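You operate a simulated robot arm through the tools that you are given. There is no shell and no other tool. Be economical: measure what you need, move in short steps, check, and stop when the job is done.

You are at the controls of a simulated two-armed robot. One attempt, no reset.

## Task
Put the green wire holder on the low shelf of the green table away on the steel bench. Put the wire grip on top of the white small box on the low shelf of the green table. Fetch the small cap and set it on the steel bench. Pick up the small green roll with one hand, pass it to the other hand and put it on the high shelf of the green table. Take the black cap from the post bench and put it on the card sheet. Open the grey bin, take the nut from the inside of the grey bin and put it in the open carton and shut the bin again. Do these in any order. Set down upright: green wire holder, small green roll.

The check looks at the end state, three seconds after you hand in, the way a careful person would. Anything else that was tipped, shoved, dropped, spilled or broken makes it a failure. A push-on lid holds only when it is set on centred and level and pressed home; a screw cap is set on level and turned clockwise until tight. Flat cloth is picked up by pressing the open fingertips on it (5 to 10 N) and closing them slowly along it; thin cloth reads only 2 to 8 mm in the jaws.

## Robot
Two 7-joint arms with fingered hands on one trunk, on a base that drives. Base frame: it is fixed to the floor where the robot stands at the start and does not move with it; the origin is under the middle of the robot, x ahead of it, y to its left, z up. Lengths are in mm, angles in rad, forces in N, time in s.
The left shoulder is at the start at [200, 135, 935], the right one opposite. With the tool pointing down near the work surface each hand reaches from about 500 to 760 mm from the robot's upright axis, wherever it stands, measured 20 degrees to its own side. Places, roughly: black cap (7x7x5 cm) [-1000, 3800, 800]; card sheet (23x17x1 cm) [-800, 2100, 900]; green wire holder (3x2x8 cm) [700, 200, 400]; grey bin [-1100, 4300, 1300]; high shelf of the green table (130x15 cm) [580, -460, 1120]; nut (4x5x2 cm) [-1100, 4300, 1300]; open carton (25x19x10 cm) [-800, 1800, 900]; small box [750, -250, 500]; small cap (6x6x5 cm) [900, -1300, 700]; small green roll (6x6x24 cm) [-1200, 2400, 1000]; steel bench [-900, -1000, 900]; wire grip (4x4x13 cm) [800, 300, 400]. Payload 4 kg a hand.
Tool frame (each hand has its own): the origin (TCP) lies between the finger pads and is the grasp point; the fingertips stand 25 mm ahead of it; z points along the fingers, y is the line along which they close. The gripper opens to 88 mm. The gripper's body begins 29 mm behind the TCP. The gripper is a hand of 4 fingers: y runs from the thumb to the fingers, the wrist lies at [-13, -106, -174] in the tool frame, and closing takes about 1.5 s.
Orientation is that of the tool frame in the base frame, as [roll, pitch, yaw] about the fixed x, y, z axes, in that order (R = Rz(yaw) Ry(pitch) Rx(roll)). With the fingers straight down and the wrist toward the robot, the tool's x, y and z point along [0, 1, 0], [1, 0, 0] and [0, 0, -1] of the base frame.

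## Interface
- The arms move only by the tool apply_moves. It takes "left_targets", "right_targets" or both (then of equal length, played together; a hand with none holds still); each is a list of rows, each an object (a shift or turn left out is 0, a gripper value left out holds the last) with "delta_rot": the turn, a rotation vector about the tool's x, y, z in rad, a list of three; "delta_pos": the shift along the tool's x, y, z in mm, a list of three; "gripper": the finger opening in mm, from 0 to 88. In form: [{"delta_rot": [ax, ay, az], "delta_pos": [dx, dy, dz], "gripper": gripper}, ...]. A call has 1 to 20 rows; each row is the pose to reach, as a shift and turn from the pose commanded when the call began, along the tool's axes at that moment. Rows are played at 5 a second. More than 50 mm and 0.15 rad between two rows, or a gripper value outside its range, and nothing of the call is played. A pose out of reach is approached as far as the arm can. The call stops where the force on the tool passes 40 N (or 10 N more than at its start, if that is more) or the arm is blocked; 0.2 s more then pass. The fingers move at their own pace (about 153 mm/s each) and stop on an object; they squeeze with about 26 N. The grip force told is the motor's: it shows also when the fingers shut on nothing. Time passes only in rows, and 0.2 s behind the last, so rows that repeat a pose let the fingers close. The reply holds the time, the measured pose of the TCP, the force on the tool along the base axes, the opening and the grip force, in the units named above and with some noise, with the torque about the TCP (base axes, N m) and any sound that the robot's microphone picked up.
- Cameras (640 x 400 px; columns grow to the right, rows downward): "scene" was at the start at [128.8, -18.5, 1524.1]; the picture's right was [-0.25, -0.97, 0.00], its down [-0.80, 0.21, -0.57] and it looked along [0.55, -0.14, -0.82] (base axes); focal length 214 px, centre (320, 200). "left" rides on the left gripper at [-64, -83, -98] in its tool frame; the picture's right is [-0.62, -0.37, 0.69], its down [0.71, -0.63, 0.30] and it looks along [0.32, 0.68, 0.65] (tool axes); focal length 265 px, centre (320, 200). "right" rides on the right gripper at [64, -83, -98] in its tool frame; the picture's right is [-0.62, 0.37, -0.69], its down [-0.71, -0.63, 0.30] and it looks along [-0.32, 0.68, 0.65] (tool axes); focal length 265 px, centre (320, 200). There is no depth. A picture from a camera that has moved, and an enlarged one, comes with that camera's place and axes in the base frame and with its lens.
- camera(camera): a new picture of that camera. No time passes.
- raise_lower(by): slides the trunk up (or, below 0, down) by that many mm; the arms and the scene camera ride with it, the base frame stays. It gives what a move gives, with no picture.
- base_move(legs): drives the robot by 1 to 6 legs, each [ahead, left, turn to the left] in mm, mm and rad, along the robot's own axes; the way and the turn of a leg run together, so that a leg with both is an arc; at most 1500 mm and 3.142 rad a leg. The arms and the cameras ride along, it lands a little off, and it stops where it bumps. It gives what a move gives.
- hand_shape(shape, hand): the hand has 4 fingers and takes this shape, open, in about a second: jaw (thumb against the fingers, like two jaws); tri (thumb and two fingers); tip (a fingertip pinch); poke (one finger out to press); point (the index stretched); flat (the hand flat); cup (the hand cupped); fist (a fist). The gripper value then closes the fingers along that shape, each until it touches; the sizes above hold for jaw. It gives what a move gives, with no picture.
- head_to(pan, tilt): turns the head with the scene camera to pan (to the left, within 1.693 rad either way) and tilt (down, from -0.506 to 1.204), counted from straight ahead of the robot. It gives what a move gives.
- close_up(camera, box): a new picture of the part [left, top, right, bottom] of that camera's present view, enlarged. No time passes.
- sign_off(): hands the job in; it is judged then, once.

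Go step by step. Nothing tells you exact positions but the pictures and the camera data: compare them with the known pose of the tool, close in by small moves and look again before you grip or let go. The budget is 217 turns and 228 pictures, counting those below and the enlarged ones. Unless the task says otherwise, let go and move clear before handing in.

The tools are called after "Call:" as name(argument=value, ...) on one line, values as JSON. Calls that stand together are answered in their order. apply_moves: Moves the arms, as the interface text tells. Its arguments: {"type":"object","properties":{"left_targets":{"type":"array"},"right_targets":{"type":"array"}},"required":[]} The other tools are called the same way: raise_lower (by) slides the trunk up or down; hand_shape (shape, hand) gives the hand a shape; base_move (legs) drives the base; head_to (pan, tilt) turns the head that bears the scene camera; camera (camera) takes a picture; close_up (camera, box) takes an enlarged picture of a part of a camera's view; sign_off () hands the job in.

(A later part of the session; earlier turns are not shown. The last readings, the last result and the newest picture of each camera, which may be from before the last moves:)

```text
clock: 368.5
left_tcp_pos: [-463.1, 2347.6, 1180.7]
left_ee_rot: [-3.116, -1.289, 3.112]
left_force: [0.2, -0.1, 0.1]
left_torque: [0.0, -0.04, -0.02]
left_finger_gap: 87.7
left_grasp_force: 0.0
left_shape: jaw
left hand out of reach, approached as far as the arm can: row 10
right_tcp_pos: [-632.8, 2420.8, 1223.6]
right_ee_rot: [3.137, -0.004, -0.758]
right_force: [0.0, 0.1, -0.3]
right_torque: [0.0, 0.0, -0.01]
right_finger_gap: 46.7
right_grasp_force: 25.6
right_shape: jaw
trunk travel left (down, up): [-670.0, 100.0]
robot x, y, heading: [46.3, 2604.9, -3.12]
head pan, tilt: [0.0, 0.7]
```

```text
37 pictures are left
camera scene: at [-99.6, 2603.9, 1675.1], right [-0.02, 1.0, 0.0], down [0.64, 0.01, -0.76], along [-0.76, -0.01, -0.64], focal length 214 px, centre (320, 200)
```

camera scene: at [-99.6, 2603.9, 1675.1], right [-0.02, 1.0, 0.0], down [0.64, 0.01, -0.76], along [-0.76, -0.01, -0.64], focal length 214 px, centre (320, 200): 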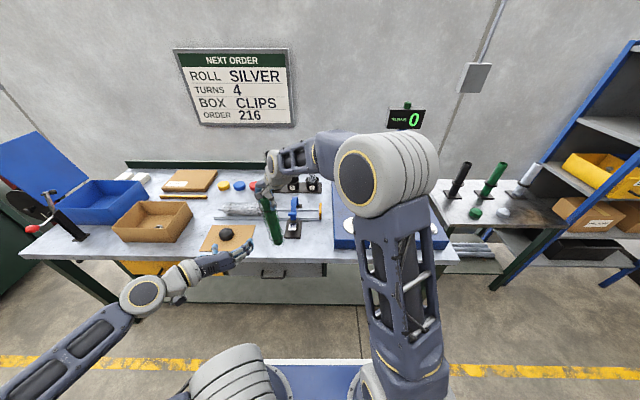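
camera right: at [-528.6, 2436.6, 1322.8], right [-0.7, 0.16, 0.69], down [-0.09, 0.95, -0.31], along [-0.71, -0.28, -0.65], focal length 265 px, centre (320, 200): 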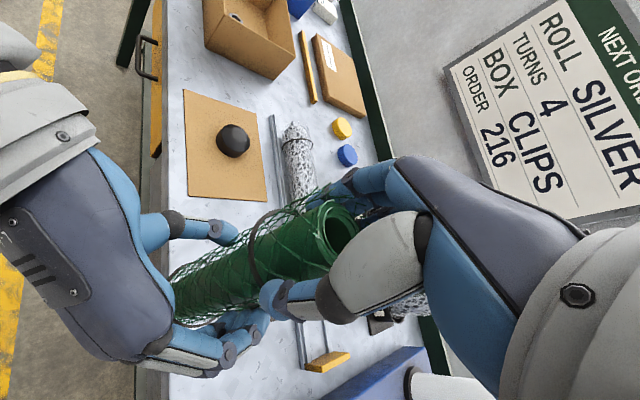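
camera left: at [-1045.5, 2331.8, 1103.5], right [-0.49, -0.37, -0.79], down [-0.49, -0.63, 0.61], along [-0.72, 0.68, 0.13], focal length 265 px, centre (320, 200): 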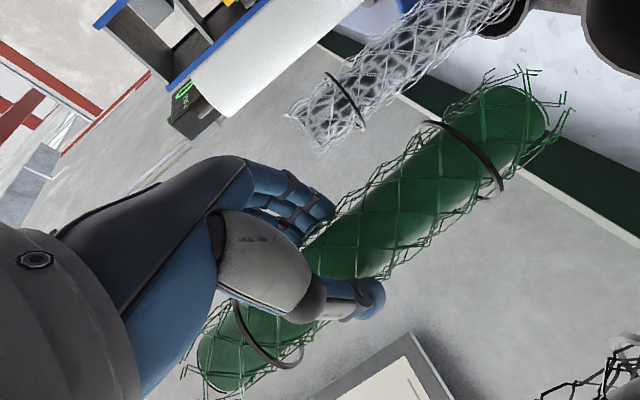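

The roll hangs in the right hand. Bring it to a carry position on the right and the left hand back to a high tool-down pose.

Call:
apply_moves(right_targets=[{"delta_pos": [-16, -38, -6], "delta_rot": [0, 0, 0.079]}, {"delta_pos": [-33, -76, -12], "delta_rot": [0, 0, 0.157]}, {"delta_pos": [-49, -114, -18], "delta_rot": [0, 0, 0.236]}, {"delta_pos": [-66, -152, -24], "delta_rot": [0, 0, 0.314]}, {"delta_pos": [-82, -190, -30], "delta_rot": [0, 0, 0.393]}, {"delta_pos": [-99, -228, -36], "delta_rot": [0, 0, 0.471]}, {"delta_pos": [-115, -266, -42], "delta_rot": [0, 0, 0.55]}, {"delta_pos": [-132, -304, -48], "delta_rot": [0, 0, 0.628]}, {"delta_pos": [-148, -342, -54], "delta_rot": [0, 0, 0.707]}, {"delta_pos": [-164, -380, -60], "delta_rot": [0, 0, 0.785]}, {"delta_pos": [-164, -380, -60], "delta_rot": [0, 0, 0.785]}, {"delta_pos": [-164, -380, -60], "delta_rot": [0, 0, 0.785]}, {"delta_pos": [-164, -380, -60], "delta_rot": [0, 0, 0.785]}, {"delta_pos": [-164, -380, -60], "delta_rot": [0, 0, 0.785]}], left_targets=[{"delta_pos": [15, 0, -4], "delta_rot": [0.071, -0.071, -0.095]}, {"delta_pos": [30, 0, -9], "delta_rot": [0.142, -0.142, -0.19]}, {"delta_pos": [45, 0, -13], "delta_rot": [0.214, -0.214, -0.285]}, {"delta_pos": [60, 0, -18], "delta_rot": [0.285, -0.285, -0.38]}, {"delta_pos": [75, 0, -22], "delta_rot": [0.356, -0.356, -0.475]}, {"delta_pos": [90, 0, -27], "delta_rot": [0.427, -0.427, -0.57]}, {"delta_pos": [105, 0, -31], "delta_rot": [0.499, -0.499, -0.665]}, {"delta_pos": [121, 0, -35], "delta_rot": [0.57, -0.57, -0.76]}, {"delta_pos": [136, 0, -40], "delta_rot": [0.641, -0.641, -0.855]}, {"delta_pos": [151, 0, -44], "delta_rot": [0.712, -0.712, -0.95]}, {"delta_pos": [166, 0, -49], "delta_rot": [0.784, -0.784, -1.045]}, {"delta_pos": [181, 0, -53], "delta_rot": [0.855, -0.855, -1.14]}, {"delta_pos": [196, 0, -58], "delta_rot": [0.926, -0.926, -1.235]}, {"delta_pos": [211, 0, -62], "delta_rot": [0.997, -0.997, -1.33]}])

Call:
raise_lower(by=95)

Call:
camera(camera="scene")

```text
clock: 371.5
left_tcp_pos: [-463.1, 2347.1, 1400.6]
left_ee_rot: [3.14, -0.007, -1.574]
left_force: [0.1, -0.4, -0.1]
left_torque: [0.0, -0.01, -0.03]
left_finger_gap: 87.8
left_grasp_force: 0.0
left_shape: jaw
left hand out of reach, approached as far as the arm can: row 1, 2, 3, 4, 5
right_tcp_pos: [-491.8, 2808.0, 1282.1]
right_ee_rot: [-3.141, -0.008, -1.542]
right_force: [0.2, 0.2, -2.6]
right_torque: [-0.01, 0.02, -0.01]
right_finger_gap: 46.5
right_grasp_force: 26.0
right_shape: jaw
trunk travel left (down, up): [-670.0, 100.0]
robot x, y, heading: [49.0, 2610.7, -3.125]
head pan, tilt: [0.0, 0.7]
```

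```text
clock: 372.8
left_tcp_pos: [-464.5, 2348.0, 1494.7]
left_ee_rot: [3.138, -0.007, -1.576]
left_force: [-0.5, 1.0, 0.6]
left_torque: [-0.01, 0.01, 0.0]
left_finger_gap: 87.6
left_grasp_force: 0.1
left_shape: jaw
right_tcp_pos: [-492.5, 2809.5, 1376.0]
right_ee_rot: [-3.14, -0.009, -1.543]
right_force: [0.0, -0.8, -2.2]
right_torque: [-0.02, 0.02, -0.01]
right_finger_gap: 46.9
right_grasp_force: 25.9
right_shape: jaw
trunk travel left (down, up): [-765.0, 5.0]
robot x, y, heading: [50.1, 2603.9, -3.128]
head pan, tilt: [0.0, 0.7]
```

```text
36 pictures are left
camera scene: at [-99.1, 2603.9, 1770.0], right [-0.02, 1.0, 0.0], down [0.64, 0.01, -0.76], along [-0.76, -0.01, -0.64], focal length 214 px, centre (320, 200)
```

scene: 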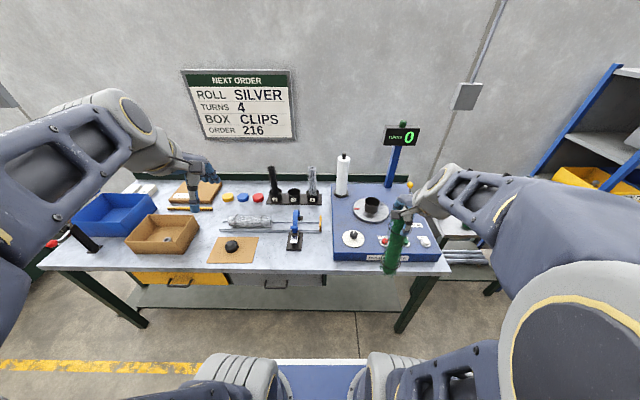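

Next to the green table. Drive south, turn around in the open area, stay back from the panel, and strafe to y≈-495.

Call:
base_move(legs=[[0, 1000, 0], [0, 1000, 0], [0, 0, 3.125]])

Call:
base_move(legs=[[-150, 0, 0], [0, -1100, 0]])

```text
clock: 389.8
left_tcp_pos: [603.6, 869.2, 1494.7]
left_ee_rot: [3.138, -0.006, 1.524]
left_force: [0.4, 0.0, -0.2]
left_torque: [-0.04, 0.01, -0.02]
left_finger_gap: 87.9
left_grasp_force: 0.0
left_shape: jaw
right_tcp_pos: [614.3, 407.1, 1376.9]
right_ee_rot: [3.141, -0.01, 1.557]
right_force: [-0.2, 0.4, -0.3]
right_torque: [0.01, 0.01, 0.0]
right_finger_gap: 26.1
right_grasp_force: 25.7
right_shape: jaw
trunk travel left (down, up): [-765.0, 5.0]
robot x, y, heading: [80.6, 633.6, -0.024]
head pan, tilt: [0.0, 0.7]
```

```text
clock: 396.5
left_tcp_pos: [427.6, -235.1, 1494.8]
left_ee_rot: [3.137, -0.008, 1.525]
left_force: [0.2, 0.0, -0.3]
left_torque: [0.03, -0.01, 0.04]
left_finger_gap: 87.5
left_grasp_force: 0.1
left_shape: jaw
right_tcp_pos: [438.6, -695.1, 1376.8]
right_ee_rot: [-3.141, -0.009, 1.558]
right_force: [-0.4, 0.5, -0.9]
right_torque: [0.01, 0.0, -0.01]
right_finger_gap: 26.2
right_grasp_force: 26.2
right_shape: jaw
trunk travel left (down, up): [-765.0, 5.0]
robot x, y, heading: [-93.3, -474.5, -0.027]
head pan, tilt: [0.0, 0.7]
```

The right grip gap changed from 47 to 26 mm during the drive; look at what happened.

Call:
camera(camera="right")

Call:
head_to(pan=-0.35, tilt=0.7)

Call:
camera(camera="scene")

```text
35 pictures are left
camera right: at [355.3, -631.4, 1476.1], right [0.36, -0.63, 0.69], down [-0.64, -0.7, -0.31], along [0.68, -0.33, -0.66], focal length 265 px, centre (320, 200)
```

right: 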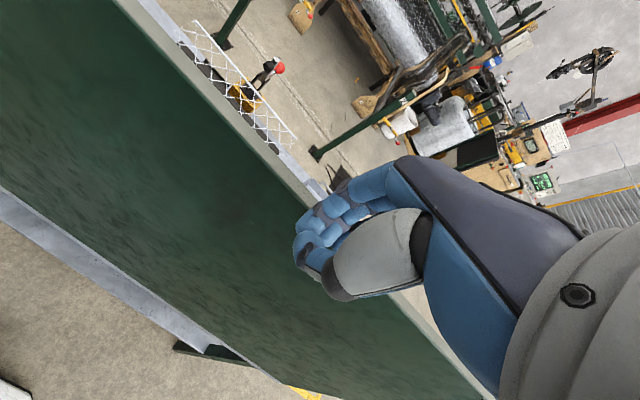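

```text
clock: 397.3
left_tcp_pos: [427.9, -234.2, 1495.5]
left_ee_rot: [3.137, -0.006, 1.523]
left_force: [-0.1, 0.2, 0.4]
left_torque: [0.01, 0.0, 0.01]
left_finger_gap: 87.9
left_grasp_force: 0.2
left_shape: jaw
right_tcp_pos: [438.3, -696.5, 1378.2]
right_ee_rot: [-3.14, -0.008, 1.556]
right_force: [-0.8, 0.0, 0.0]
right_torque: [0.03, 0.0, 0.02]
right_finger_gap: 26.6
right_grasp_force: 25.7
right_shape: jaw
trunk travel left (down, up): [-765.0, 5.0]
robot x, y, heading: [-90.5, -473.2, -0.026]
head pan, tilt: [-0.351, 0.7]
```

```text
34 pictures are left
camera scene: at [46.2, -504.4, 1770.1], right [-0.37, -0.93, 0.0], down [-0.6, 0.24, -0.76], along [0.71, -0.28, -0.64], focal length 214 px, centre (320, 200)
```

scene: 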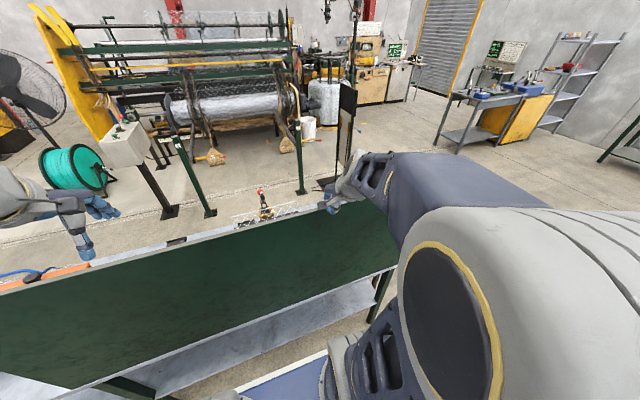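

The roll was lost — probably clipped on the panel's left end during the turn near (500,240). Look there.

Call:
base_move(legs=[[0, 700, 0]])

Call:
head_to(pan=0.25, tilt=0.85)

Call:
camera(camera="scene")

Call:
camera(camera="left")

```text
clock: 401.1
left_tcp_pos: [442.0, 465.3, 1493.6]
left_ee_rot: [3.137, -0.007, 1.53]
left_force: [0.4, -0.3, -0.2]
left_torque: [0.01, -0.01, 0.03]
left_finger_gap: 87.9
left_grasp_force: 0.1
left_shape: jaw
right_tcp_pos: [454.3, 4.3, 1377.2]
right_ee_rot: [3.142, -0.009, 1.563]
right_force: [0.1, 0.5, -0.4]
right_torque: [0.0, 0.02, 0.0]
right_finger_gap: 26.4
right_grasp_force: 25.9
right_shape: jaw
trunk travel left (down, up): [-765.0, 5.0]
robot x, y, heading: [-77.8, 223.6, -0.023]
head pan, tilt: [-0.351, 0.7]
```

```text
clock: 402.1
left_tcp_pos: [439.8, 465.8, 1496.1]
left_ee_rot: [3.138, -0.006, 1.531]
left_force: [-0.3, -0.5, -0.4]
left_torque: [-0.01, -0.02, 0.01]
left_finger_gap: 88.0
left_grasp_force: 0.0
left_shape: jaw
right_tcp_pos: [453.8, 3.5, 1376.9]
right_ee_rot: [-3.14, -0.008, 1.565]
right_force: [0.6, -0.1, -0.5]
right_torque: [0.0, 0.01, 0.0]
right_finger_gap: 26.4
right_grasp_force: 25.6
right_shape: jaw
trunk travel left (down, up): [-765.0, 5.0]
robot x, y, heading: [-78.4, 223.4, -0.014]
head pan, tilt: [0.25, 0.85]
```

```text
33 pictures are left
camera scene: at [58.2, 241.8, 1757.8], right [0.23, -0.97, 0.0], down [-0.73, -0.17, -0.66], along [0.64, 0.15, -0.75], focal length 214 px, centre (320, 200)
```

scene: 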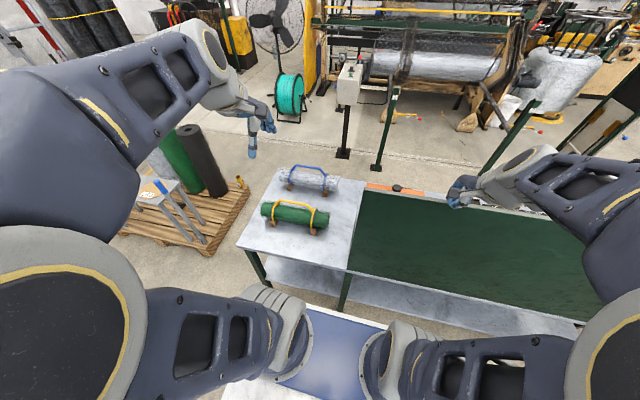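

```text
32 pictures are left
camera left: at [355.1, 403.7, 1592.4], right [-0.39, -0.6, -0.7], down [-0.6, 0.74, -0.3], along [0.7, 0.3, -0.65], focal length 265 px, centre (320, 200)
```

left: 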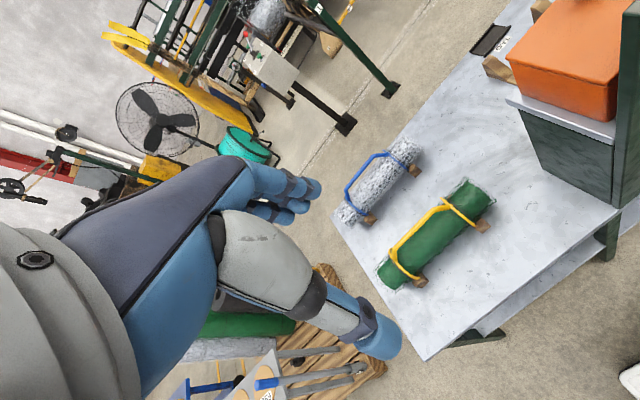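

Call:
head_to(pan=1.3, tilt=0.9)

Call:
camera(camera="scene")

Call:
head_to(pan=-1.0, tilt=0.9)

Call:
camera(camera="scene")

```text
clock: 403.4
left_tcp_pos: [441.4, 466.1, 1495.2]
left_ee_rot: [3.139, -0.005, 1.531]
left_force: [0.3, -0.1, 0.3]
left_torque: [0.02, 0.04, -0.04]
left_finger_gap: 87.7
left_grasp_force: 0.0
left_shape: jaw
right_tcp_pos: [454.3, 4.1, 1376.9]
right_ee_rot: [-3.141, -0.008, 1.564]
right_force: [0.4, -0.7, -1.4]
right_torque: [0.01, -0.03, 0.0]
right_finger_gap: 26.5
right_grasp_force: 25.9
right_shape: jaw
trunk travel left (down, up): [-765.0, 5.0]
robot x, y, heading: [-75.8, 224.7, -0.01]
head pan, tilt: [1.3, 0.901]
```

```text
31 pictures are left
camera scene: at [3.6, 296.3, 1753.9], right [0.96, -0.29, 0.0], down [-0.22, -0.75, -0.62], along [0.18, 0.6, -0.78], focal length 214 px, centre (320, 200)
```

scene: 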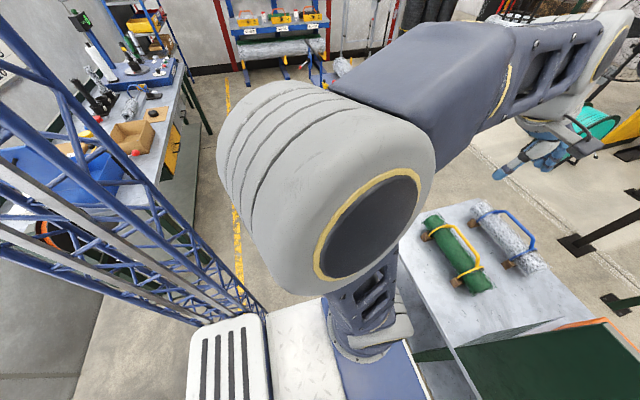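

```text
clock: 405.6
left_tcp_pos: [441.0, 465.6, 1494.5]
left_ee_rot: [3.139, -0.007, 1.532]
left_force: [0.0, 0.3, -0.1]
left_torque: [0.03, -0.02, -0.02]
left_finger_gap: 87.7
left_grasp_force: 0.1
left_shape: jaw
right_tcp_pos: [453.8, 5.4, 1378.3]
right_ee_rot: [-3.141, -0.009, 1.564]
right_force: [0.6, 0.6, -0.3]
right_torque: [-0.03, 0.0, -0.02]
right_finger_gap: 26.4
right_grasp_force: 25.9
right_shape: jaw
trunk travel left (down, up): [-765.0, 5.0]
robot x, y, heading: [-78.9, 225.2, -0.017]
head pan, tilt: [-1.0, 0.901]
```

```text
30 pictures are left
camera scene: at [21.7, 159.7, 1753.9], right [-0.85, -0.53, 0.0], down [-0.41, 0.67, -0.62], along [0.33, -0.53, -0.78], focal length 214 px, centre (320, 200)
```

scene: 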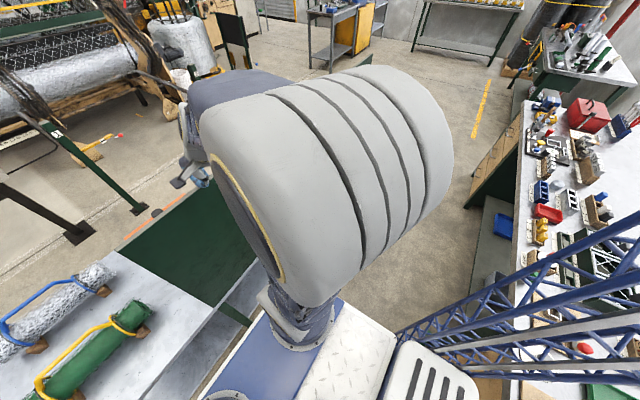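

Not visible yet; the robot's own platform hides the floor in front of the panel. Move north and face down the aisle to search.

Call:
base_move(legs=[[0, 950, 0], [0, 0, -1.55]])

Call:
head_to(pan=0.15, tilt=0.65)

Call:
camera(camera="scene")

```text
clock: 414.4
left_tcp_pos: [192.2, 675.4, 1494.9]
left_ee_rot: [3.139, -0.008, -0.021]
left_force: [0.6, -0.1, 0.2]
left_torque: [-0.03, 0.0, 0.01]
left_finger_gap: 87.6
left_grasp_force: 0.0
left_shape: jaw
right_tcp_pos: [-268.0, 652.3, 1376.5]
right_ee_rot: [3.141, -0.008, 0.013]
right_force: [0.3, 0.9, 0.0]
right_torque: [0.03, 0.01, 0.02]
right_finger_gap: 26.5
right_grasp_force: 25.8
right_shape: jaw
trunk travel left (down, up): [-765.0, 5.0]
robot x, y, heading: [-58.4, 1183.3, -1.569]
head pan, tilt: [-1.0, 0.901]
```

```text
clock: 415.7
left_tcp_pos: [192.0, 675.4, 1494.9]
left_ee_rot: [3.138, -0.009, -0.02]
left_force: [-0.3, -0.2, 0.5]
left_torque: [0.03, -0.02, 0.05]
left_finger_gap: 87.8
left_grasp_force: 0.1
left_shape: jaw
right_tcp_pos: [-268.8, 652.9, 1377.5]
right_ee_rot: [3.141, -0.01, 0.013]
right_force: [0.0, -0.3, 0.2]
right_torque: [-0.04, -0.01, 0.02]
right_finger_gap: 26.5
right_grasp_force: 25.9
right_shape: jaw
trunk travel left (down, up): [-765.0, 5.0]
robot x, y, heading: [-57.8, 1190.5, -1.566]
head pan, tilt: [0.15, 0.649]
```

```text
29 pictures are left
camera scene: at [-46.4, 1042.2, 1774.4], right [-0.99, -0.15, 0.0], down [-0.09, 0.6, -0.8], along [0.12, -0.79, -0.6], focal length 214 px, centre (320, 200)
```

scene: 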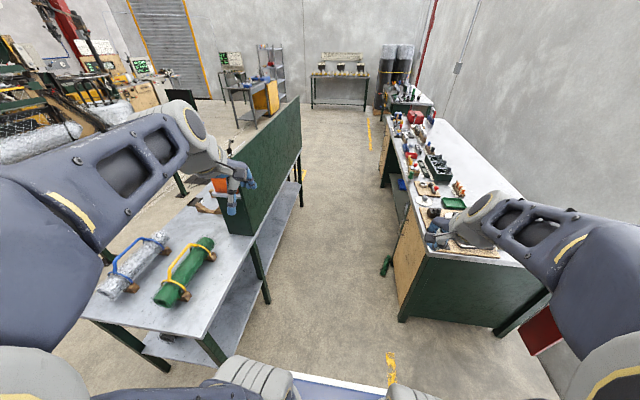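

There it is, on the floor by the steel bench. Zoom in.

Call:
close_up(camera="scene", box=[350, 220, 430, 300])

```text
5.00 times, centred on (390, 260) of scene
camera zoom: at [-46.4, 1042.2, 1774.4], right [-0.99, -0.15, 0.0], down [-0.09, 0.6, -0.8], along [0.12, -0.79, -0.6], focal length 1072 px, centre (-30, -100)
```

zoom: 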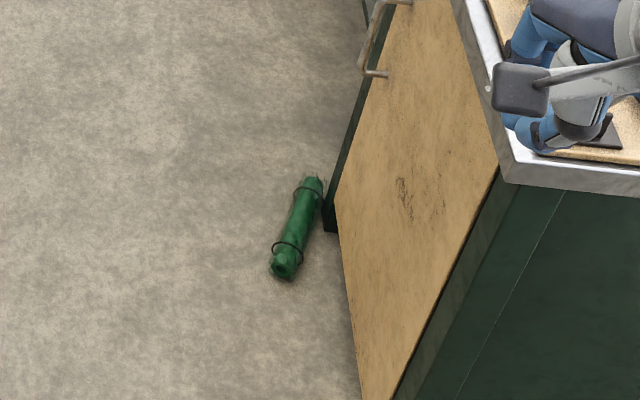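

The roll lies on the floor from about (-446,-211) to (-524,-421) beside the bench cabinet. I'll face the bench, lower the trunk fully and look with the left-hand camera.

Call:
base_move(legs=[[0, 0, -1.575], [-190, 0, 0], [0, 1215, 0]])

Call:
raise_lower(by=-400)

Call:
raise_lower(by=-360)

Call:
camera(camera="left")

Call:
head_to(pan=0.3, tilt=1.1)

Call:
camera(camera="scene")

```text
clock: 426.8
left_tcp_pos: [-343.6, -293.6, 1495.9]
left_ee_rot: [3.137, -0.007, -1.555]
left_force: [-0.1, -0.1, 0.6]
left_torque: [-0.03, 0.01, 0.01]
left_finger_gap: 87.9
left_grasp_force: 0.1
left_shape: jaw
right_tcp_pos: [-383.4, 166.0, 1376.9]
right_ee_rot: [3.14, -0.009, -1.522]
right_force: [0.6, 0.5, -1.2]
right_torque: [0.02, -0.01, 0.0]
right_finger_gap: 26.4
right_grasp_force: 26.0
right_shape: jaw
trunk travel left (down, up): [-765.0, 5.0]
robot x, y, heading: [161.0, -24.7, -3.109]
head pan, tilt: [0.15, 0.649]
```

```text
clock: 430.7
left_tcp_pos: [-344.3, -294.3, 1095.5]
left_ee_rot: [3.138, -0.006, -1.556]
left_force: [0.0, 0.1, -0.7]
left_torque: [0.0, 0.01, 0.01]
left_finger_gap: 88.0
left_grasp_force: 0.2
left_shape: jaw
right_tcp_pos: [-382.8, 165.8, 976.5]
right_ee_rot: [-3.141, -0.008, -1.524]
right_force: [-0.3, 0.3, 1.2]
right_torque: [-0.01, 0.01, -0.06]
right_finger_gap: 26.4
right_grasp_force: 26.2
right_shape: jaw
trunk travel left (down, up): [-365.0, 405.0]
robot x, y, heading: [157.6, -26.5, -3.105]
head pan, tilt: [0.15, 0.649]
```

```text
clock: 434.2
left_tcp_pos: [-344.5, -295.6, 735.3]
left_ee_rot: [3.139, -0.006, -1.555]
left_force: [0.5, -0.1, -0.3]
left_torque: [-0.03, 0.0, 0.01]
left_finger_gap: 88.0
left_grasp_force: 0.0
left_shape: jaw
right_tcp_pos: [-381.5, 165.8, 616.7]
right_ee_rot: [3.141, -0.008, -1.522]
right_force: [0.0, 0.0, 0.9]
right_torque: [0.05, -0.01, -0.03]
right_finger_gap: 26.5
right_grasp_force: 25.9
right_shape: jaw
trunk travel left (down, up): [-5.0, 765.0]
robot x, y, heading: [161.2, -24.1, -3.104]
head pan, tilt: [0.15, 0.649]
```

```text
27 pictures are left
camera left: at [-261.7, -228.3, 832.5], right [0.36, 0.62, -0.7], down [0.64, -0.71, -0.3], along [-0.68, -0.34, -0.65], focal length 265 px, centre (320, 200)
```

left: 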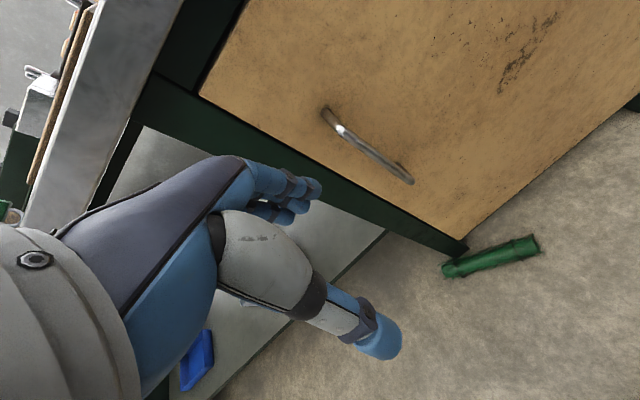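

```text
clock: 435.1
left_tcp_pos: [-345.1, -294.0, 735.7]
left_ee_rot: [3.138, -0.006, -1.556]
left_force: [-0.4, 0.8, -0.2]
left_torque: [-0.01, -0.01, 0.02]
left_finger_gap: 87.8
left_grasp_force: 0.0
left_shape: jaw
right_tcp_pos: [-382.3, 166.0, 616.7]
right_ee_rot: [3.14, -0.009, -1.522]
right_force: [0.4, 0.8, -0.7]
right_torque: [0.01, -0.02, 0.01]
right_finger_gap: 26.3
right_grasp_force: 26.7
right_shape: jaw
trunk travel left (down, up): [-5.0, 765.0]
robot x, y, heading: [160.1, -22.4, -3.108]
head pan, tilt: [0.3, 1.1]
```

```text
26 pictures are left
camera scene: at [39.7, -48.9, 980.1], right [-0.33, 0.94, 0.0], down [0.84, 0.29, -0.45], along [-0.43, -0.15, -0.89], focal length 214 px, centre (320, 200)
```

scene: 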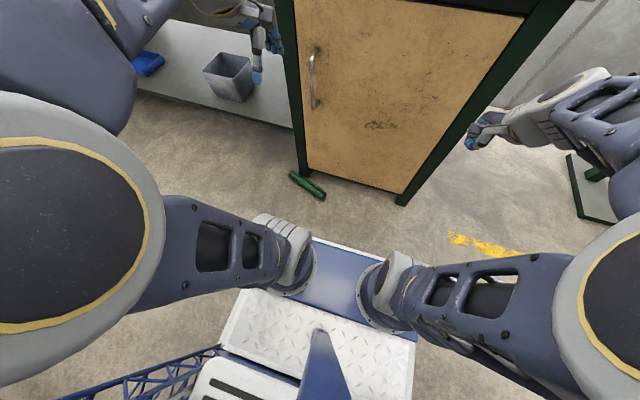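

Roll endpoints agree: centre about (-480,-300), clear of the cabinet (face x≈-552). Bring the left hand above it, aligned with its axis.

Call:
apply_moves(left_targets=[{"delta_pos": [0, 10, 44], "delta_rot": [0, 0, 0.026], "gripper": 80}, {"delta_pos": [1, 19, 87], "delta_rot": [0, 0, 0.053]}, {"delta_pos": [1, 29, 131], "delta_rot": [0, 0, 0.079]}, {"delta_pos": [1, 39, 174], "delta_rot": [0, 0, 0.105]}, {"delta_pos": [2, 48, 218], "delta_rot": [0, 0, 0.131]}, {"delta_pos": [2, 58, 261], "delta_rot": [0, 0, 0.158]}, {"delta_pos": [2, 68, 305], "delta_rot": [0, 0, 0.184]}, {"delta_pos": [2, 77, 348], "delta_rot": [0, 0, 0.21]}, {"delta_pos": [3, 87, 392], "delta_rot": [0, 0, 0.237]}, {"delta_pos": [3, 97, 435], "delta_rot": [0, 0, 0.263]}, {"delta_pos": [3, 106, 479], "delta_rot": [0, 0, 0.289]}, {"delta_pos": [4, 116, 522], "delta_rot": [0, 0, 0.315]}, {"delta_pos": [4, 126, 566], "delta_rot": [0, 0, 0.342]}, {"delta_pos": [4, 135, 600], "delta_rot": [0, 0, 0.368]}, {"delta_pos": [4, 135, 600], "delta_rot": [0, 0, 0.368]}])

Call:
camera(camera="left")

```text
clock: 438.3
left_tcp_pos: [-478.6, -306.1, 134.7]
left_ee_rot: [-3.136, -0.004, -1.921]
left_force: [37.1, -0.3, 10.1]
left_torque: [0.09, 1.08, -0.17]
left_finger_gap: 77.7
left_grasp_force: 0.1
left_shape: jaw
right_tcp_pos: [-382.3, 165.1, 618.0]
right_ee_rot: [-3.141, -0.01, -1.522]
right_force: [0.2, -0.3, 0.1]
right_torque: [0.0, -0.01, 0.0]
right_finger_gap: 26.4
right_grasp_force: 25.5
right_shape: jaw
trunk travel left (down, up): [-5.0, 765.0]
robot x, y, heading: [161.6, -27.1, -3.105]
head pan, tilt: [0.3, 1.1]
```

```text
25 pictures are left
camera left: at [-377.6, -273.8, 233.0], right [0.56, 0.45, -0.69], down [0.35, -0.89, -0.3], along [-0.75, -0.07, -0.66], focal length 265 px, centre (320, 200)
```

left: 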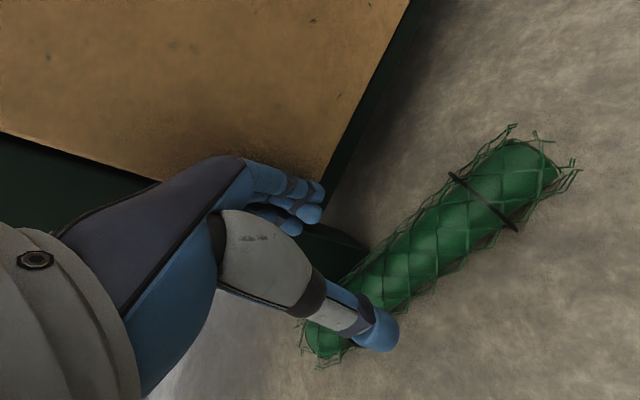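

The finger backs are brushing the cabinet face. Shift 10 mm toward the robot and descend gently.

Call:
apply_moves(left_targets=[{"delta_pos": [-3, -10, 0], "gripper": 76}, {"delta_pos": [-3, -10, 0]}, {"delta_pos": [-3, -10, 25]}, {"delta_pos": [-3, -10, 50]}, {"delta_pos": [-3, -10, 70]}, {"delta_pos": [-3, -10, 82]}, {"delta_pos": [-3, -10, 87]}])

Call:
camera(camera="left")

```text
clock: 439.9
left_tcp_pos: [-471.1, -304.3, 49.0]
left_ee_rot: [-3.141, -0.007, -1.925]
left_force: [0.0, 0.1, -0.2]
left_torque: [0.02, -0.01, -0.02]
left_finger_gap: 76.2
left_grasp_force: 0.1
left_shape: jaw
right_tcp_pos: [-382.3, 165.2, 616.1]
right_ee_rot: [-3.14, -0.008, -1.523]
right_force: [-0.3, -0.1, -0.2]
right_torque: [0.02, 0.02, 0.01]
right_finger_gap: 26.2
right_grasp_force: 25.6
right_shape: jaw
trunk travel left (down, up): [-5.0, 765.0]
robot x, y, heading: [159.3, -28.8, -3.108]
head pan, tilt: [0.3, 1.1]
```

```text
24 pictures are left
camera left: at [-369.8, -273.8, 146.0], right [0.56, 0.45, -0.7], down [0.34, -0.89, -0.3], along [-0.76, -0.07, -0.65], focal length 265 px, centre (320, 200)
```

left: 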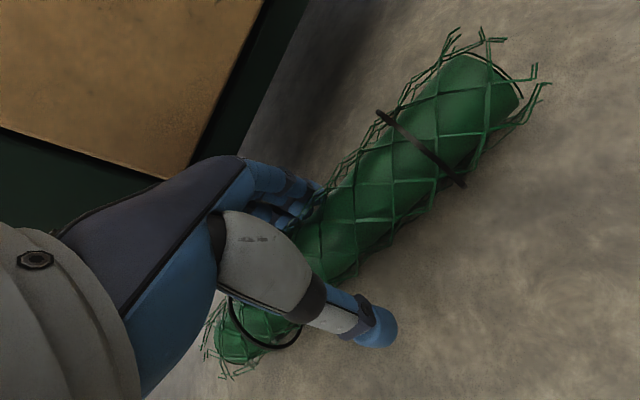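

Roll is between the fingers with no contact force. Close and lift.

Call:
apply_moves(left_targets=[{"gripper": 66}, {"gripper": 56}, {"gripper": 46}, {"gripper": 36}, {"gripper": 26}, {"gripper": 16}, {"gripper": 10}, {"gripper": 5}, {"gripper": 5}, {"gripper": 5}, {"delta_pos": [0, -5, -20]}, {"delta_pos": [0, -20, -50]}, {"delta_pos": [0, -45, -85]}, {"delta_pos": [0, -70, -125]}, {"delta_pos": [0, -80, -170]}])

Call:
camera(camera="left")

```text
clock: 443.1
left_tcp_pos: [-392.4, -328.7, 218.6]
left_ee_rot: [3.141, -0.008, -1.923]
left_force: [-0.5, -0.5, -2.7]
left_torque: [0.01, -0.01, 0.01]
left_finger_gap: 48.7
left_grasp_force: 25.7
left_shape: jaw
right_tcp_pos: [-382.9, 165.8, 615.3]
right_ee_rot: [-3.141, -0.008, -1.523]
right_force: [0.6, 0.0, -1.1]
right_torque: [0.01, 0.0, -0.02]
right_finger_gap: 26.7
right_grasp_force: 26.0
right_shape: jaw
trunk travel left (down, up): [-5.0, 765.0]
robot x, y, heading: [160.5, -23.7, -3.101]
head pan, tilt: [0.3, 1.1]
```

```text
23 pictures are left
camera left: at [-292.3, -298.1, 316.1], right [0.56, 0.45, -0.7], down [0.34, -0.89, -0.3], along [-0.76, -0.07, -0.65], focal length 265 px, centre (320, 200)
```

left: 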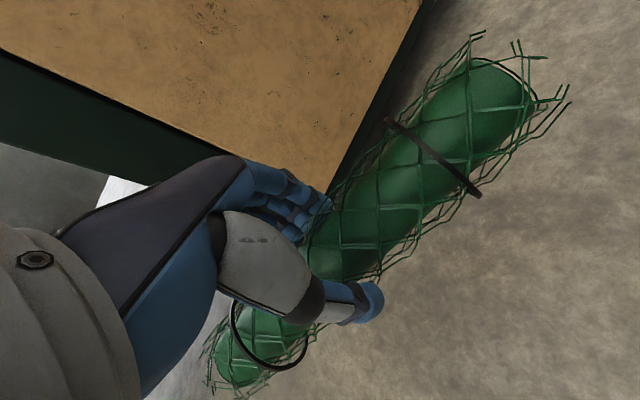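

Gripped. Pull it slightly toward the robot, then raise the trunk and turn the roll upright for the handover.

Call:
apply_moves(left_targets=[{"delta_pos": [-10, -25, 0]}, {"delta_pos": [-19, -50, 0]}])

Call:
raise_lower(by=400)

Call:
raise_lower(by=270)

Call:
apply_moves(left_targets=[{"delta_pos": [-5, 12, -17], "delta_rot": [-0.081, 0.081, 0.081]}, {"delta_pos": [-9, 23, -33], "delta_rot": [-0.161, 0.161, 0.161]}, {"delta_pos": [-14, 35, -50], "delta_rot": [-0.242, 0.242, 0.242]}, {"delta_pos": [-18, 47, -67], "delta_rot": [-0.322, 0.322, 0.322]}, {"delta_pos": [-23, 58, -83], "delta_rot": [-0.403, 0.403, 0.403]}, {"delta_pos": [-27, 70, -100], "delta_rot": [-0.484, 0.484, 0.484]}, {"delta_pos": [-32, 82, -117], "delta_rot": [-0.564, 0.564, 0.564]}, {"delta_pos": [-36, 94, -133], "delta_rot": [-0.645, 0.645, 0.645]}, {"delta_pos": [-41, 105, -150], "delta_rot": [-0.725, 0.725, 0.725]}, {"delta_pos": [-45, 117, -167], "delta_rot": [-0.806, 0.806, 0.806]}, {"delta_pos": [-50, 129, -183], "delta_rot": [-0.887, 0.887, 0.887]}, {"delta_pos": [-54, 140, -200], "delta_rot": [-0.967, 0.967, 0.967]}, {"delta_pos": [-59, 152, -217], "delta_rot": [-1.048, 1.048, 1.048]}, {"delta_pos": [-63, 164, -233], "delta_rot": [-1.128, 1.128, 1.128]}, {"delta_pos": [-68, 176, -250], "delta_rot": [-1.209, 1.209, 1.209]}, {"delta_pos": [-68, 176, -250], "delta_rot": [-1.209, 1.209, 1.209]}])

Call:
head_to(pan=0.1, tilt=0.7)

Call:
camera(camera="scene")

```text
clock: 443.7
left_tcp_pos: [-340.1, -330.3, 218.5]
left_ee_rot: [3.141, -0.009, -1.925]
left_force: [0.1, -0.8, -2.3]
left_torque: [0.01, 0.04, 0.05]
left_finger_gap: 48.3
left_grasp_force: 25.7
left_shape: jaw
right_tcp_pos: [-382.8, 165.6, 617.2]
right_ee_rot: [3.14, -0.009, -1.523]
right_force: [-0.2, 0.2, 0.4]
right_torque: [0.0, -0.02, 0.01]
right_finger_gap: 26.3
right_grasp_force: 25.9
right_shape: jaw
trunk travel left (down, up): [-5.0, 765.0]
robot x, y, heading: [162.1, -23.2, -3.105]
head pan, tilt: [0.3, 1.1]
```

```text
clock: 447.5
left_tcp_pos: [-341.5, -330.4, 617.4]
left_ee_rot: [-3.141, -0.009, -1.925]
left_force: [0.3, -0.5, -2.7]
left_torque: [0.01, -0.01, 0.02]
left_finger_gap: 48.6
left_grasp_force: 25.9
left_shape: jaw
right_tcp_pos: [-383.0, 165.5, 1017.9]
right_ee_rot: [3.141, -0.009, -1.522]
right_force: [-0.3, 0.4, -0.1]
right_torque: [-0.02, -0.01, -0.05]
right_finger_gap: 26.2
right_grasp_force: 26.0
right_shape: jaw
trunk travel left (down, up): [-405.0, 365.0]
robot x, y, heading: [160.0, -24.3, -3.105]
head pan, tilt: [0.3, 1.1]
```

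```text
clock: 450.2
left_tcp_pos: [-340.5, -330.8, 887.8]
left_ee_rot: [3.141, -0.008, -1.924]
left_force: [-1.2, -0.6, -2.5]
left_torque: [-0.01, -0.02, -0.02]
left_finger_gap: 48.7
left_grasp_force: 26.1
left_shape: jaw
right_tcp_pos: [-382.8, 165.7, 1287.6]
right_ee_rot: [3.141, -0.008, -1.523]
right_force: [-0.4, 0.3, -1.2]
right_torque: [0.02, 0.01, -0.02]
right_finger_gap: 26.5
right_grasp_force: 26.2
right_shape: jaw
trunk travel left (down, up): [-675.0, 95.0]
robot x, y, heading: [159.5, -28.3, -3.105]
head pan, tilt: [0.3, 1.1]
```

```text
clock: 453.6
left_tcp_pos: [-635.1, -48.7, 1290.2]
left_ee_rot: [3.016, -1.435, 2.951]
left_force: [0.0, 0.7, -1.9]
left_torque: [0.0, -0.02, 0.03]
left_finger_gap: 47.4
left_grasp_force: 26.2
left_shape: jaw
left hand out of reach, approached as far as the arm can: row 4, 5, 6, 7, 8, 9, 10, 11, 12, 13, 14, 15, 16
right_tcp_pos: [-383.1, 166.8, 1286.8]
right_ee_rot: [-3.141, -0.009, -1.522]
right_force: [0.8, -0.1, -0.1]
right_torque: [0.04, -0.01, 0.02]
right_finger_gap: 26.2
right_grasp_force: 25.5
right_shape: jaw
trunk travel left (down, up): [-675.0, 95.0]
robot x, y, heading: [160.1, -23.4, -3.108]
head pan, tilt: [0.3, 1.1]
```

```text
clock: 454.5
left_tcp_pos: [-634.7, -50.0, 1288.8]
left_ee_rot: [3.002, -1.438, 2.964]
left_force: [-0.7, 0.0, -2.9]
left_torque: [0.01, -0.05, 0.0]
left_finger_gap: 47.7
left_grasp_force: 26.3
left_shape: jaw
right_tcp_pos: [-382.7, 165.8, 1288.0]
right_ee_rot: [3.141, -0.009, -1.523]
right_force: [-0.1, -0.3, 0.0]
right_torque: [-0.03, 0.0, 0.02]
right_finger_gap: 26.5
right_grasp_force: 25.8
right_shape: jaw
trunk travel left (down, up): [-675.0, 95.0]
robot x, y, heading: [161.4, -25.2, -3.102]
head pan, tilt: [0.099, 0.7]
```

```text
22 pictures are left
camera scene: at [15.0, -39.6, 1680.0], right [-0.14, 0.99, 0.0], down [0.64, 0.09, -0.76], along [-0.76, -0.1, -0.64], focal length 214 px, centre (320, 200)
```

scene: 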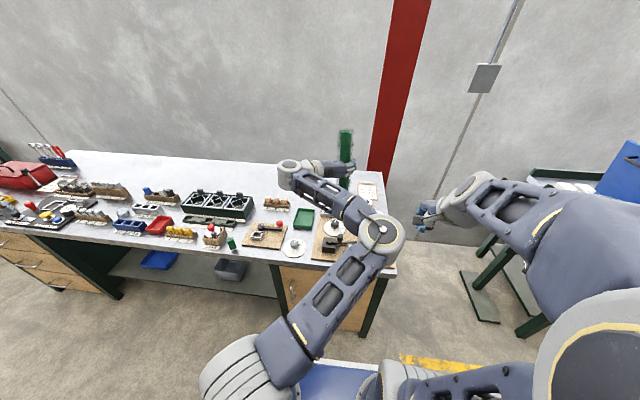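

The roll is held upright, arm extended. Bring it 150 mm closer for the handover.

Call:
apply_moves(left_targets=[{"delta_pos": [-15, 2, -37]}, {"delta_pos": [-30, 4, -74]}, {"delta_pos": [-45, 6, -111]}, {"delta_pos": [-60, 8, -148]}, {"delta_pos": [-60, 8, -148]}])

Call:
close_up(camera="scene", box=[270, 110, 410, 230])

```text
clock: 455.7
left_tcp_pos: [-578.1, 9.7, 1278.0]
left_ee_rot: [2.996, -1.432, 2.975]
left_force: [-0.2, 0.5, -2.3]
left_torque: [0.01, -0.05, -0.01]
left_finger_gap: 47.7
left_grasp_force: 26.1
left_shape: jaw
left hand out of reach, approached as far as the arm can: row 1, 2, 3, 4, 5
right_tcp_pos: [-381.8, 165.8, 1286.9]
right_ee_rot: [-3.141, -0.01, -1.522]
right_force: [0.8, -1.3, -0.7]
right_torque: [-0.01, 0.03, 0.01]
right_finger_gap: 26.1
right_grasp_force: 25.8
right_shape: jaw
trunk travel left (down, up): [-675.0, 95.0]
robot x, y, heading: [157.4, -26.2, -3.111]
head pan, tilt: [0.099, 0.7]
```

```text
3.33 times, centred on (340, 170) of scene
camera zoom: at [14.9, -39.7, 1680.1], right [-0.14, 0.99, 0.0], down [0.64, 0.09, -0.76], along [-0.76, -0.1, -0.64], focal length 715 px, centre (253, 300)
```

zoom: 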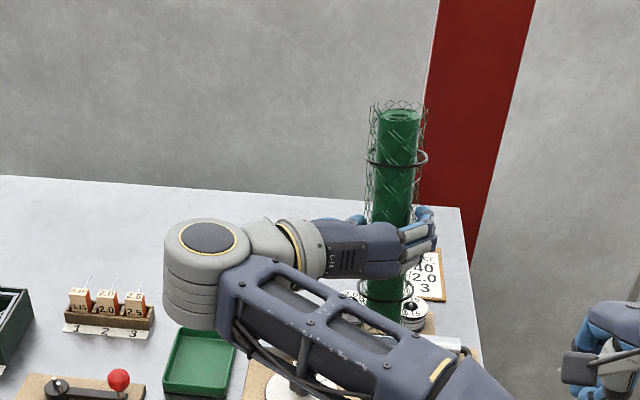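

Move the right hand up and over the roll's top, then look with its camera.

Call:
apply_moves(right_targets=[{"delta_pos": [0, 0, -45], "gripper": 88}, {"delta_pos": [0, 0, -90], "delta_rot": [0, 0, -0.1]}, {"delta_pos": [0, 0, -135], "delta_rot": [0, 0, -0.2]}, {"delta_pos": [0, 0, -180], "delta_rot": [0, 0, -0.3]}, {"delta_pos": [0, 0, -222], "delta_rot": [0, 0, -0.4]}, {"delta_pos": [25, 33, -222], "delta_rot": [0, 0, -0.5]}, {"delta_pos": [50, 66, -222], "delta_rot": [0, 0, -0.5]}, {"delta_pos": [74, 100, -222], "delta_rot": [0, 0, -0.5]}, {"delta_pos": [99, 133, -222], "delta_rot": [0, 0, -0.5]}, {"delta_pos": [124, 166, -222], "delta_rot": [0, 0, -0.5]}, {"delta_pos": [148, 200, -222], "delta_rot": [0, 0, -0.5]}, {"delta_pos": [148, 200, -222], "delta_rot": [0, 0, -0.5]}])

Call:
camera(camera="right")

```text
clock: 458.3
left_tcp_pos: [-576.6, 10.4, 1276.8]
left_ee_rot: [3.0, -1.433, 2.969]
left_force: [-0.3, -0.5, -1.5]
left_torque: [-0.03, -0.04, 0.03]
left_finger_gap: 47.9
left_grasp_force: 25.6
left_shape: jaw
right_tcp_pos: [-574.2, 9.9, 1510.4]
right_ee_rot: [3.139, -0.007, -1.023]
right_force: [-0.2, -1.2, 0.3]
right_torque: [0.0, 0.01, 0.02]
right_finger_gap: 87.9
right_grasp_force: 0.1
right_shape: jaw
trunk travel left (down, up): [-675.0, 95.0]
robot x, y, heading: [159.2, -23.1, -3.104]
head pan, tilt: [0.099, 0.7]
```

```text
20 pictures are left
camera right: at [-469.3, -0.5, 1609.9], right [-0.64, 0.34, 0.69], down [0.17, 0.94, -0.31], along [-0.75, -0.09, -0.65], focal length 265 px, centre (320, 200)
```

right: 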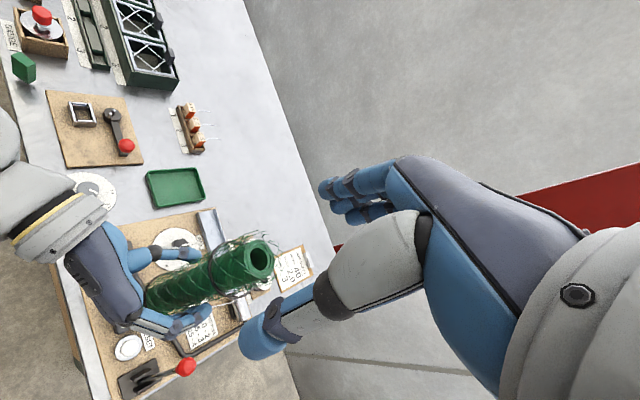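

Triangulated roll top: (-612,10,1387), leaning ~0.17 rad toward -x. Tilt the right hand to match, and slide down over it.

Call:
apply_moves(right_targets=[{"delta_pos": [-12, 20, 20], "delta_rot": [0.07, 0.045, 0]}, {"delta_pos": [-25, 41, 45], "delta_rot": [0.145, 0.089, 0]}, {"delta_pos": [-25, 41, 64], "delta_rot": [0.145, 0.089, 0]}, {"delta_pos": [-22, 36, 95], "delta_rot": [0.145, 0.089, 0]}, {"delta_pos": [-20, 33, 118], "delta_rot": [0.145, 0.089, 0]}, {"delta_pos": [-19, 31, 133], "delta_rot": [0.145, 0.089, 0]}, {"delta_pos": [-19, 31, 133], "delta_rot": [0.145, 0.089, 0]}])

Call:
camera(camera="right")

```text
clock: 459.9
left_tcp_pos: [-577.7, 11.1, 1277.5]
left_ee_rot: [3.0, -1.433, 2.968]
left_force: [0.4, -0.8, -2.7]
left_torque: [0.0, -0.08, 0.01]
left_finger_gap: 47.6
left_grasp_force: 26.0
left_shape: jaw
right_tcp_pos: [-611.9, 8.7, 1376.9]
right_ee_rot: [-2.999, -0.098, -1.028]
right_force: [-0.8, -0.3, -0.6]
right_torque: [0.0, -0.01, -0.01]
right_finger_gap: 87.9
right_grasp_force: 0.1
right_shape: jaw
trunk travel left (down, up): [-675.0, 95.0]
robot x, y, heading: [160.0, -24.7, -3.104]
head pan, tilt: [0.099, 0.7]
```

```text
19 pictures are left
camera right: at [-525.5, -1.7, 1491.5], right [-0.75, 0.34, 0.57], down [0.21, 0.94, -0.28], along [-0.63, -0.09, -0.77], focal length 265 px, centre (320, 200)
```

right: 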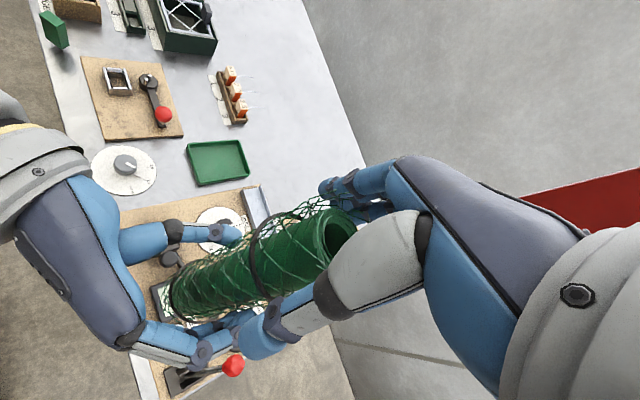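

Close the right hand, open the left, then lift the roll up out of the left hand.

Call:
apply_moves(right_targets=[{"gripper": 74}, {"gripper": 60}, {"gripper": 46}, {"gripper": 32}, {"gripper": 18}, {"gripper": 5}, {"gripper": 5}, {"gripper": 5}, {"gripper": 5}, {"gripper": 5}])

Call:
apply_moves(left_targets=[{"gripper": 54}, {"gripper": 62}, {"gripper": 72}, {"gripper": 82}, {"gripper": 88}, {"gripper": 88}, {"gripper": 88}])

Call:
apply_moves(left_targets=[{"delta_pos": [0, 0, -15]}, {"delta_pos": [0, 0, -35]}, {"delta_pos": [0, 0, -60]}, {"delta_pos": [0, -20, -90]}, {"delta_pos": [0, -50, -115]}, {"delta_pos": [0, -90, -125]}])

Call:
camera(camera="right")

```text
clock: 462.1
left_tcp_pos: [-578.1, 9.4, 1276.6]
left_ee_rot: [3.003, -1.433, 2.967]
left_force: [-0.3, -0.2, -1.5]
left_torque: [-0.06, -0.01, -0.05]
left_finger_gap: 47.7
left_grasp_force: 26.3
left_shape: jaw
right_tcp_pos: [-612.6, 9.8, 1377.2]
right_ee_rot: [-3.002, -0.097, -1.028]
right_force: [-0.6, 0.3, -0.7]
right_torque: [0.0, -0.03, 0.05]
right_finger_gap: 46.1
right_grasp_force: 26.0
right_shape: jaw
trunk travel left (down, up): [-675.0, 95.0]
robot x, y, heading: [158.8, -24.6, -3.106]
head pan, tilt: [0.099, 0.7]
```

```text
clock: 463.7
left_tcp_pos: [-577.5, 10.0, 1277.4]
left_ee_rot: [3.003, -1.434, 2.964]
left_force: [-0.5, -0.4, -0.7]
left_torque: [-0.02, -0.01, 0.0]
left_finger_gap: 87.4
left_grasp_force: 0.0
left_shape: jaw
right_tcp_pos: [-613.8, 9.2, 1377.2]
right_ee_rot: [-3.002, -0.097, -1.029]
right_force: [0.2, -0.3, -0.3]
right_torque: [0.0, 0.03, -0.01]
right_finger_gap: 45.9
right_grasp_force: 25.6
right_shape: jaw
trunk travel left (down, up): [-675.0, 95.0]
robot x, y, heading: [159.4, -24.3, -3.105]
head pan, tilt: [0.099, 0.7]
```

```text
clock: 465.1
left_tcp_pos: [-566.5, -9.3, 1344.8]
left_ee_rot: [2.999, -1.427, 2.985]
left_force: [0.0, 0.4, -0.7]
left_torque: [0.02, -0.01, 0.03]
left_finger_gap: 87.9
left_grasp_force: 0.0
left_shape: jaw
left hand out of reach, approached as far as the arm can: row 1, 2, 3, 4, 5, 6
right_tcp_pos: [-611.9, 9.0, 1377.9]
right_ee_rot: [-3.002, -0.095, -1.024]
right_force: [-0.2, 0.7, -2.8]
right_torque: [-0.05, 0.04, 0.02]
right_finger_gap: 45.8
right_grasp_force: 25.6
right_shape: jaw
trunk travel left (down, up): [-675.0, 95.0]
robot x, y, heading: [158.2, -24.0, -3.107]
head pan, tilt: [0.099, 0.7]
```

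```text
18 pictures are left
camera right: at [-524.7, -1.7, 1492.6], right [-0.75, 0.34, 0.57], down [0.21, 0.94, -0.28], along [-0.63, -0.09, -0.77], focal length 265 px, centre (320, 200)
```

right: 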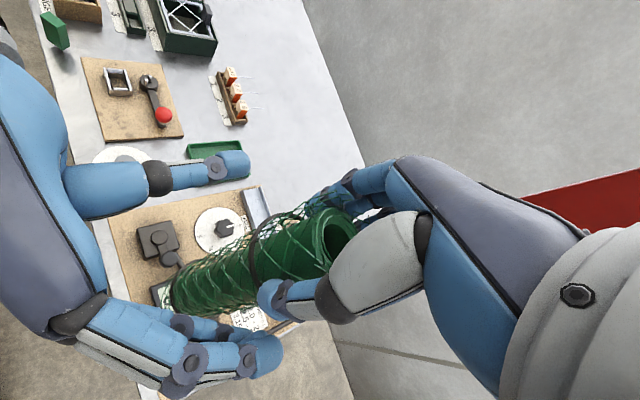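

The roll is already at the left fingertips; move the right hand 55 mm forward to clear them, then swing right.

Call:
apply_moves(right_targets=[{"delta_pos": [-14, 12, 0]}, {"delta_pos": [-28, 25, 0]}, {"delta_pos": [-43, 37, 0]}, {"delta_pos": [-43, 37, -2]}])

Call:
camera(camera="scene")

```text
clock: 466.1
left_tcp_pos: [-580.9, -35.9, 1305.0]
left_ee_rot: [-2.95, -1.351, 2.717]
left_force: [0.0, 0.7, -0.1]
left_torque: [0.01, 0.02, 0.0]
left_finger_gap: 87.6
left_grasp_force: 0.0
left_shape: jaw
right_tcp_pos: [-661.0, 24.6, 1385.4]
right_ee_rot: [-3.023, -0.083, -1.024]
right_force: [0.5, -1.1, -3.1]
right_torque: [-0.01, -0.01, 0.01]
right_finger_gap: 45.8
right_grasp_force: 25.7
right_shape: jaw
trunk travel left (down, up): [-675.0, 95.0]
robot x, y, heading: [160.0, -25.9, -3.106]
head pan, tilt: [0.099, 0.7]
```

```text
17 pictures are left
camera scene: at [14.9, -39.6, 1680.1], right [-0.14, 0.99, 0.0], down [0.64, 0.09, -0.76], along [-0.76, -0.1, -0.64], focal length 214 px, centre (320, 200)
```

scene: 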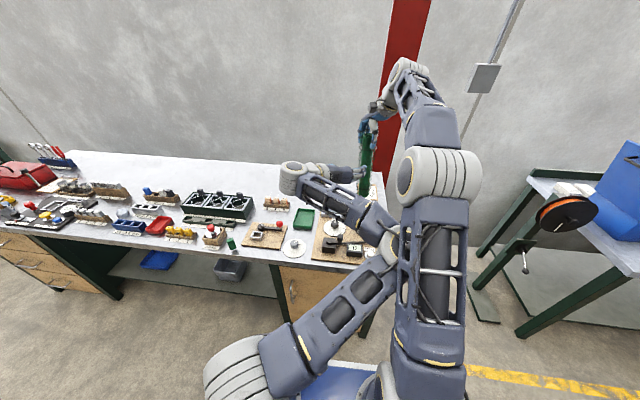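

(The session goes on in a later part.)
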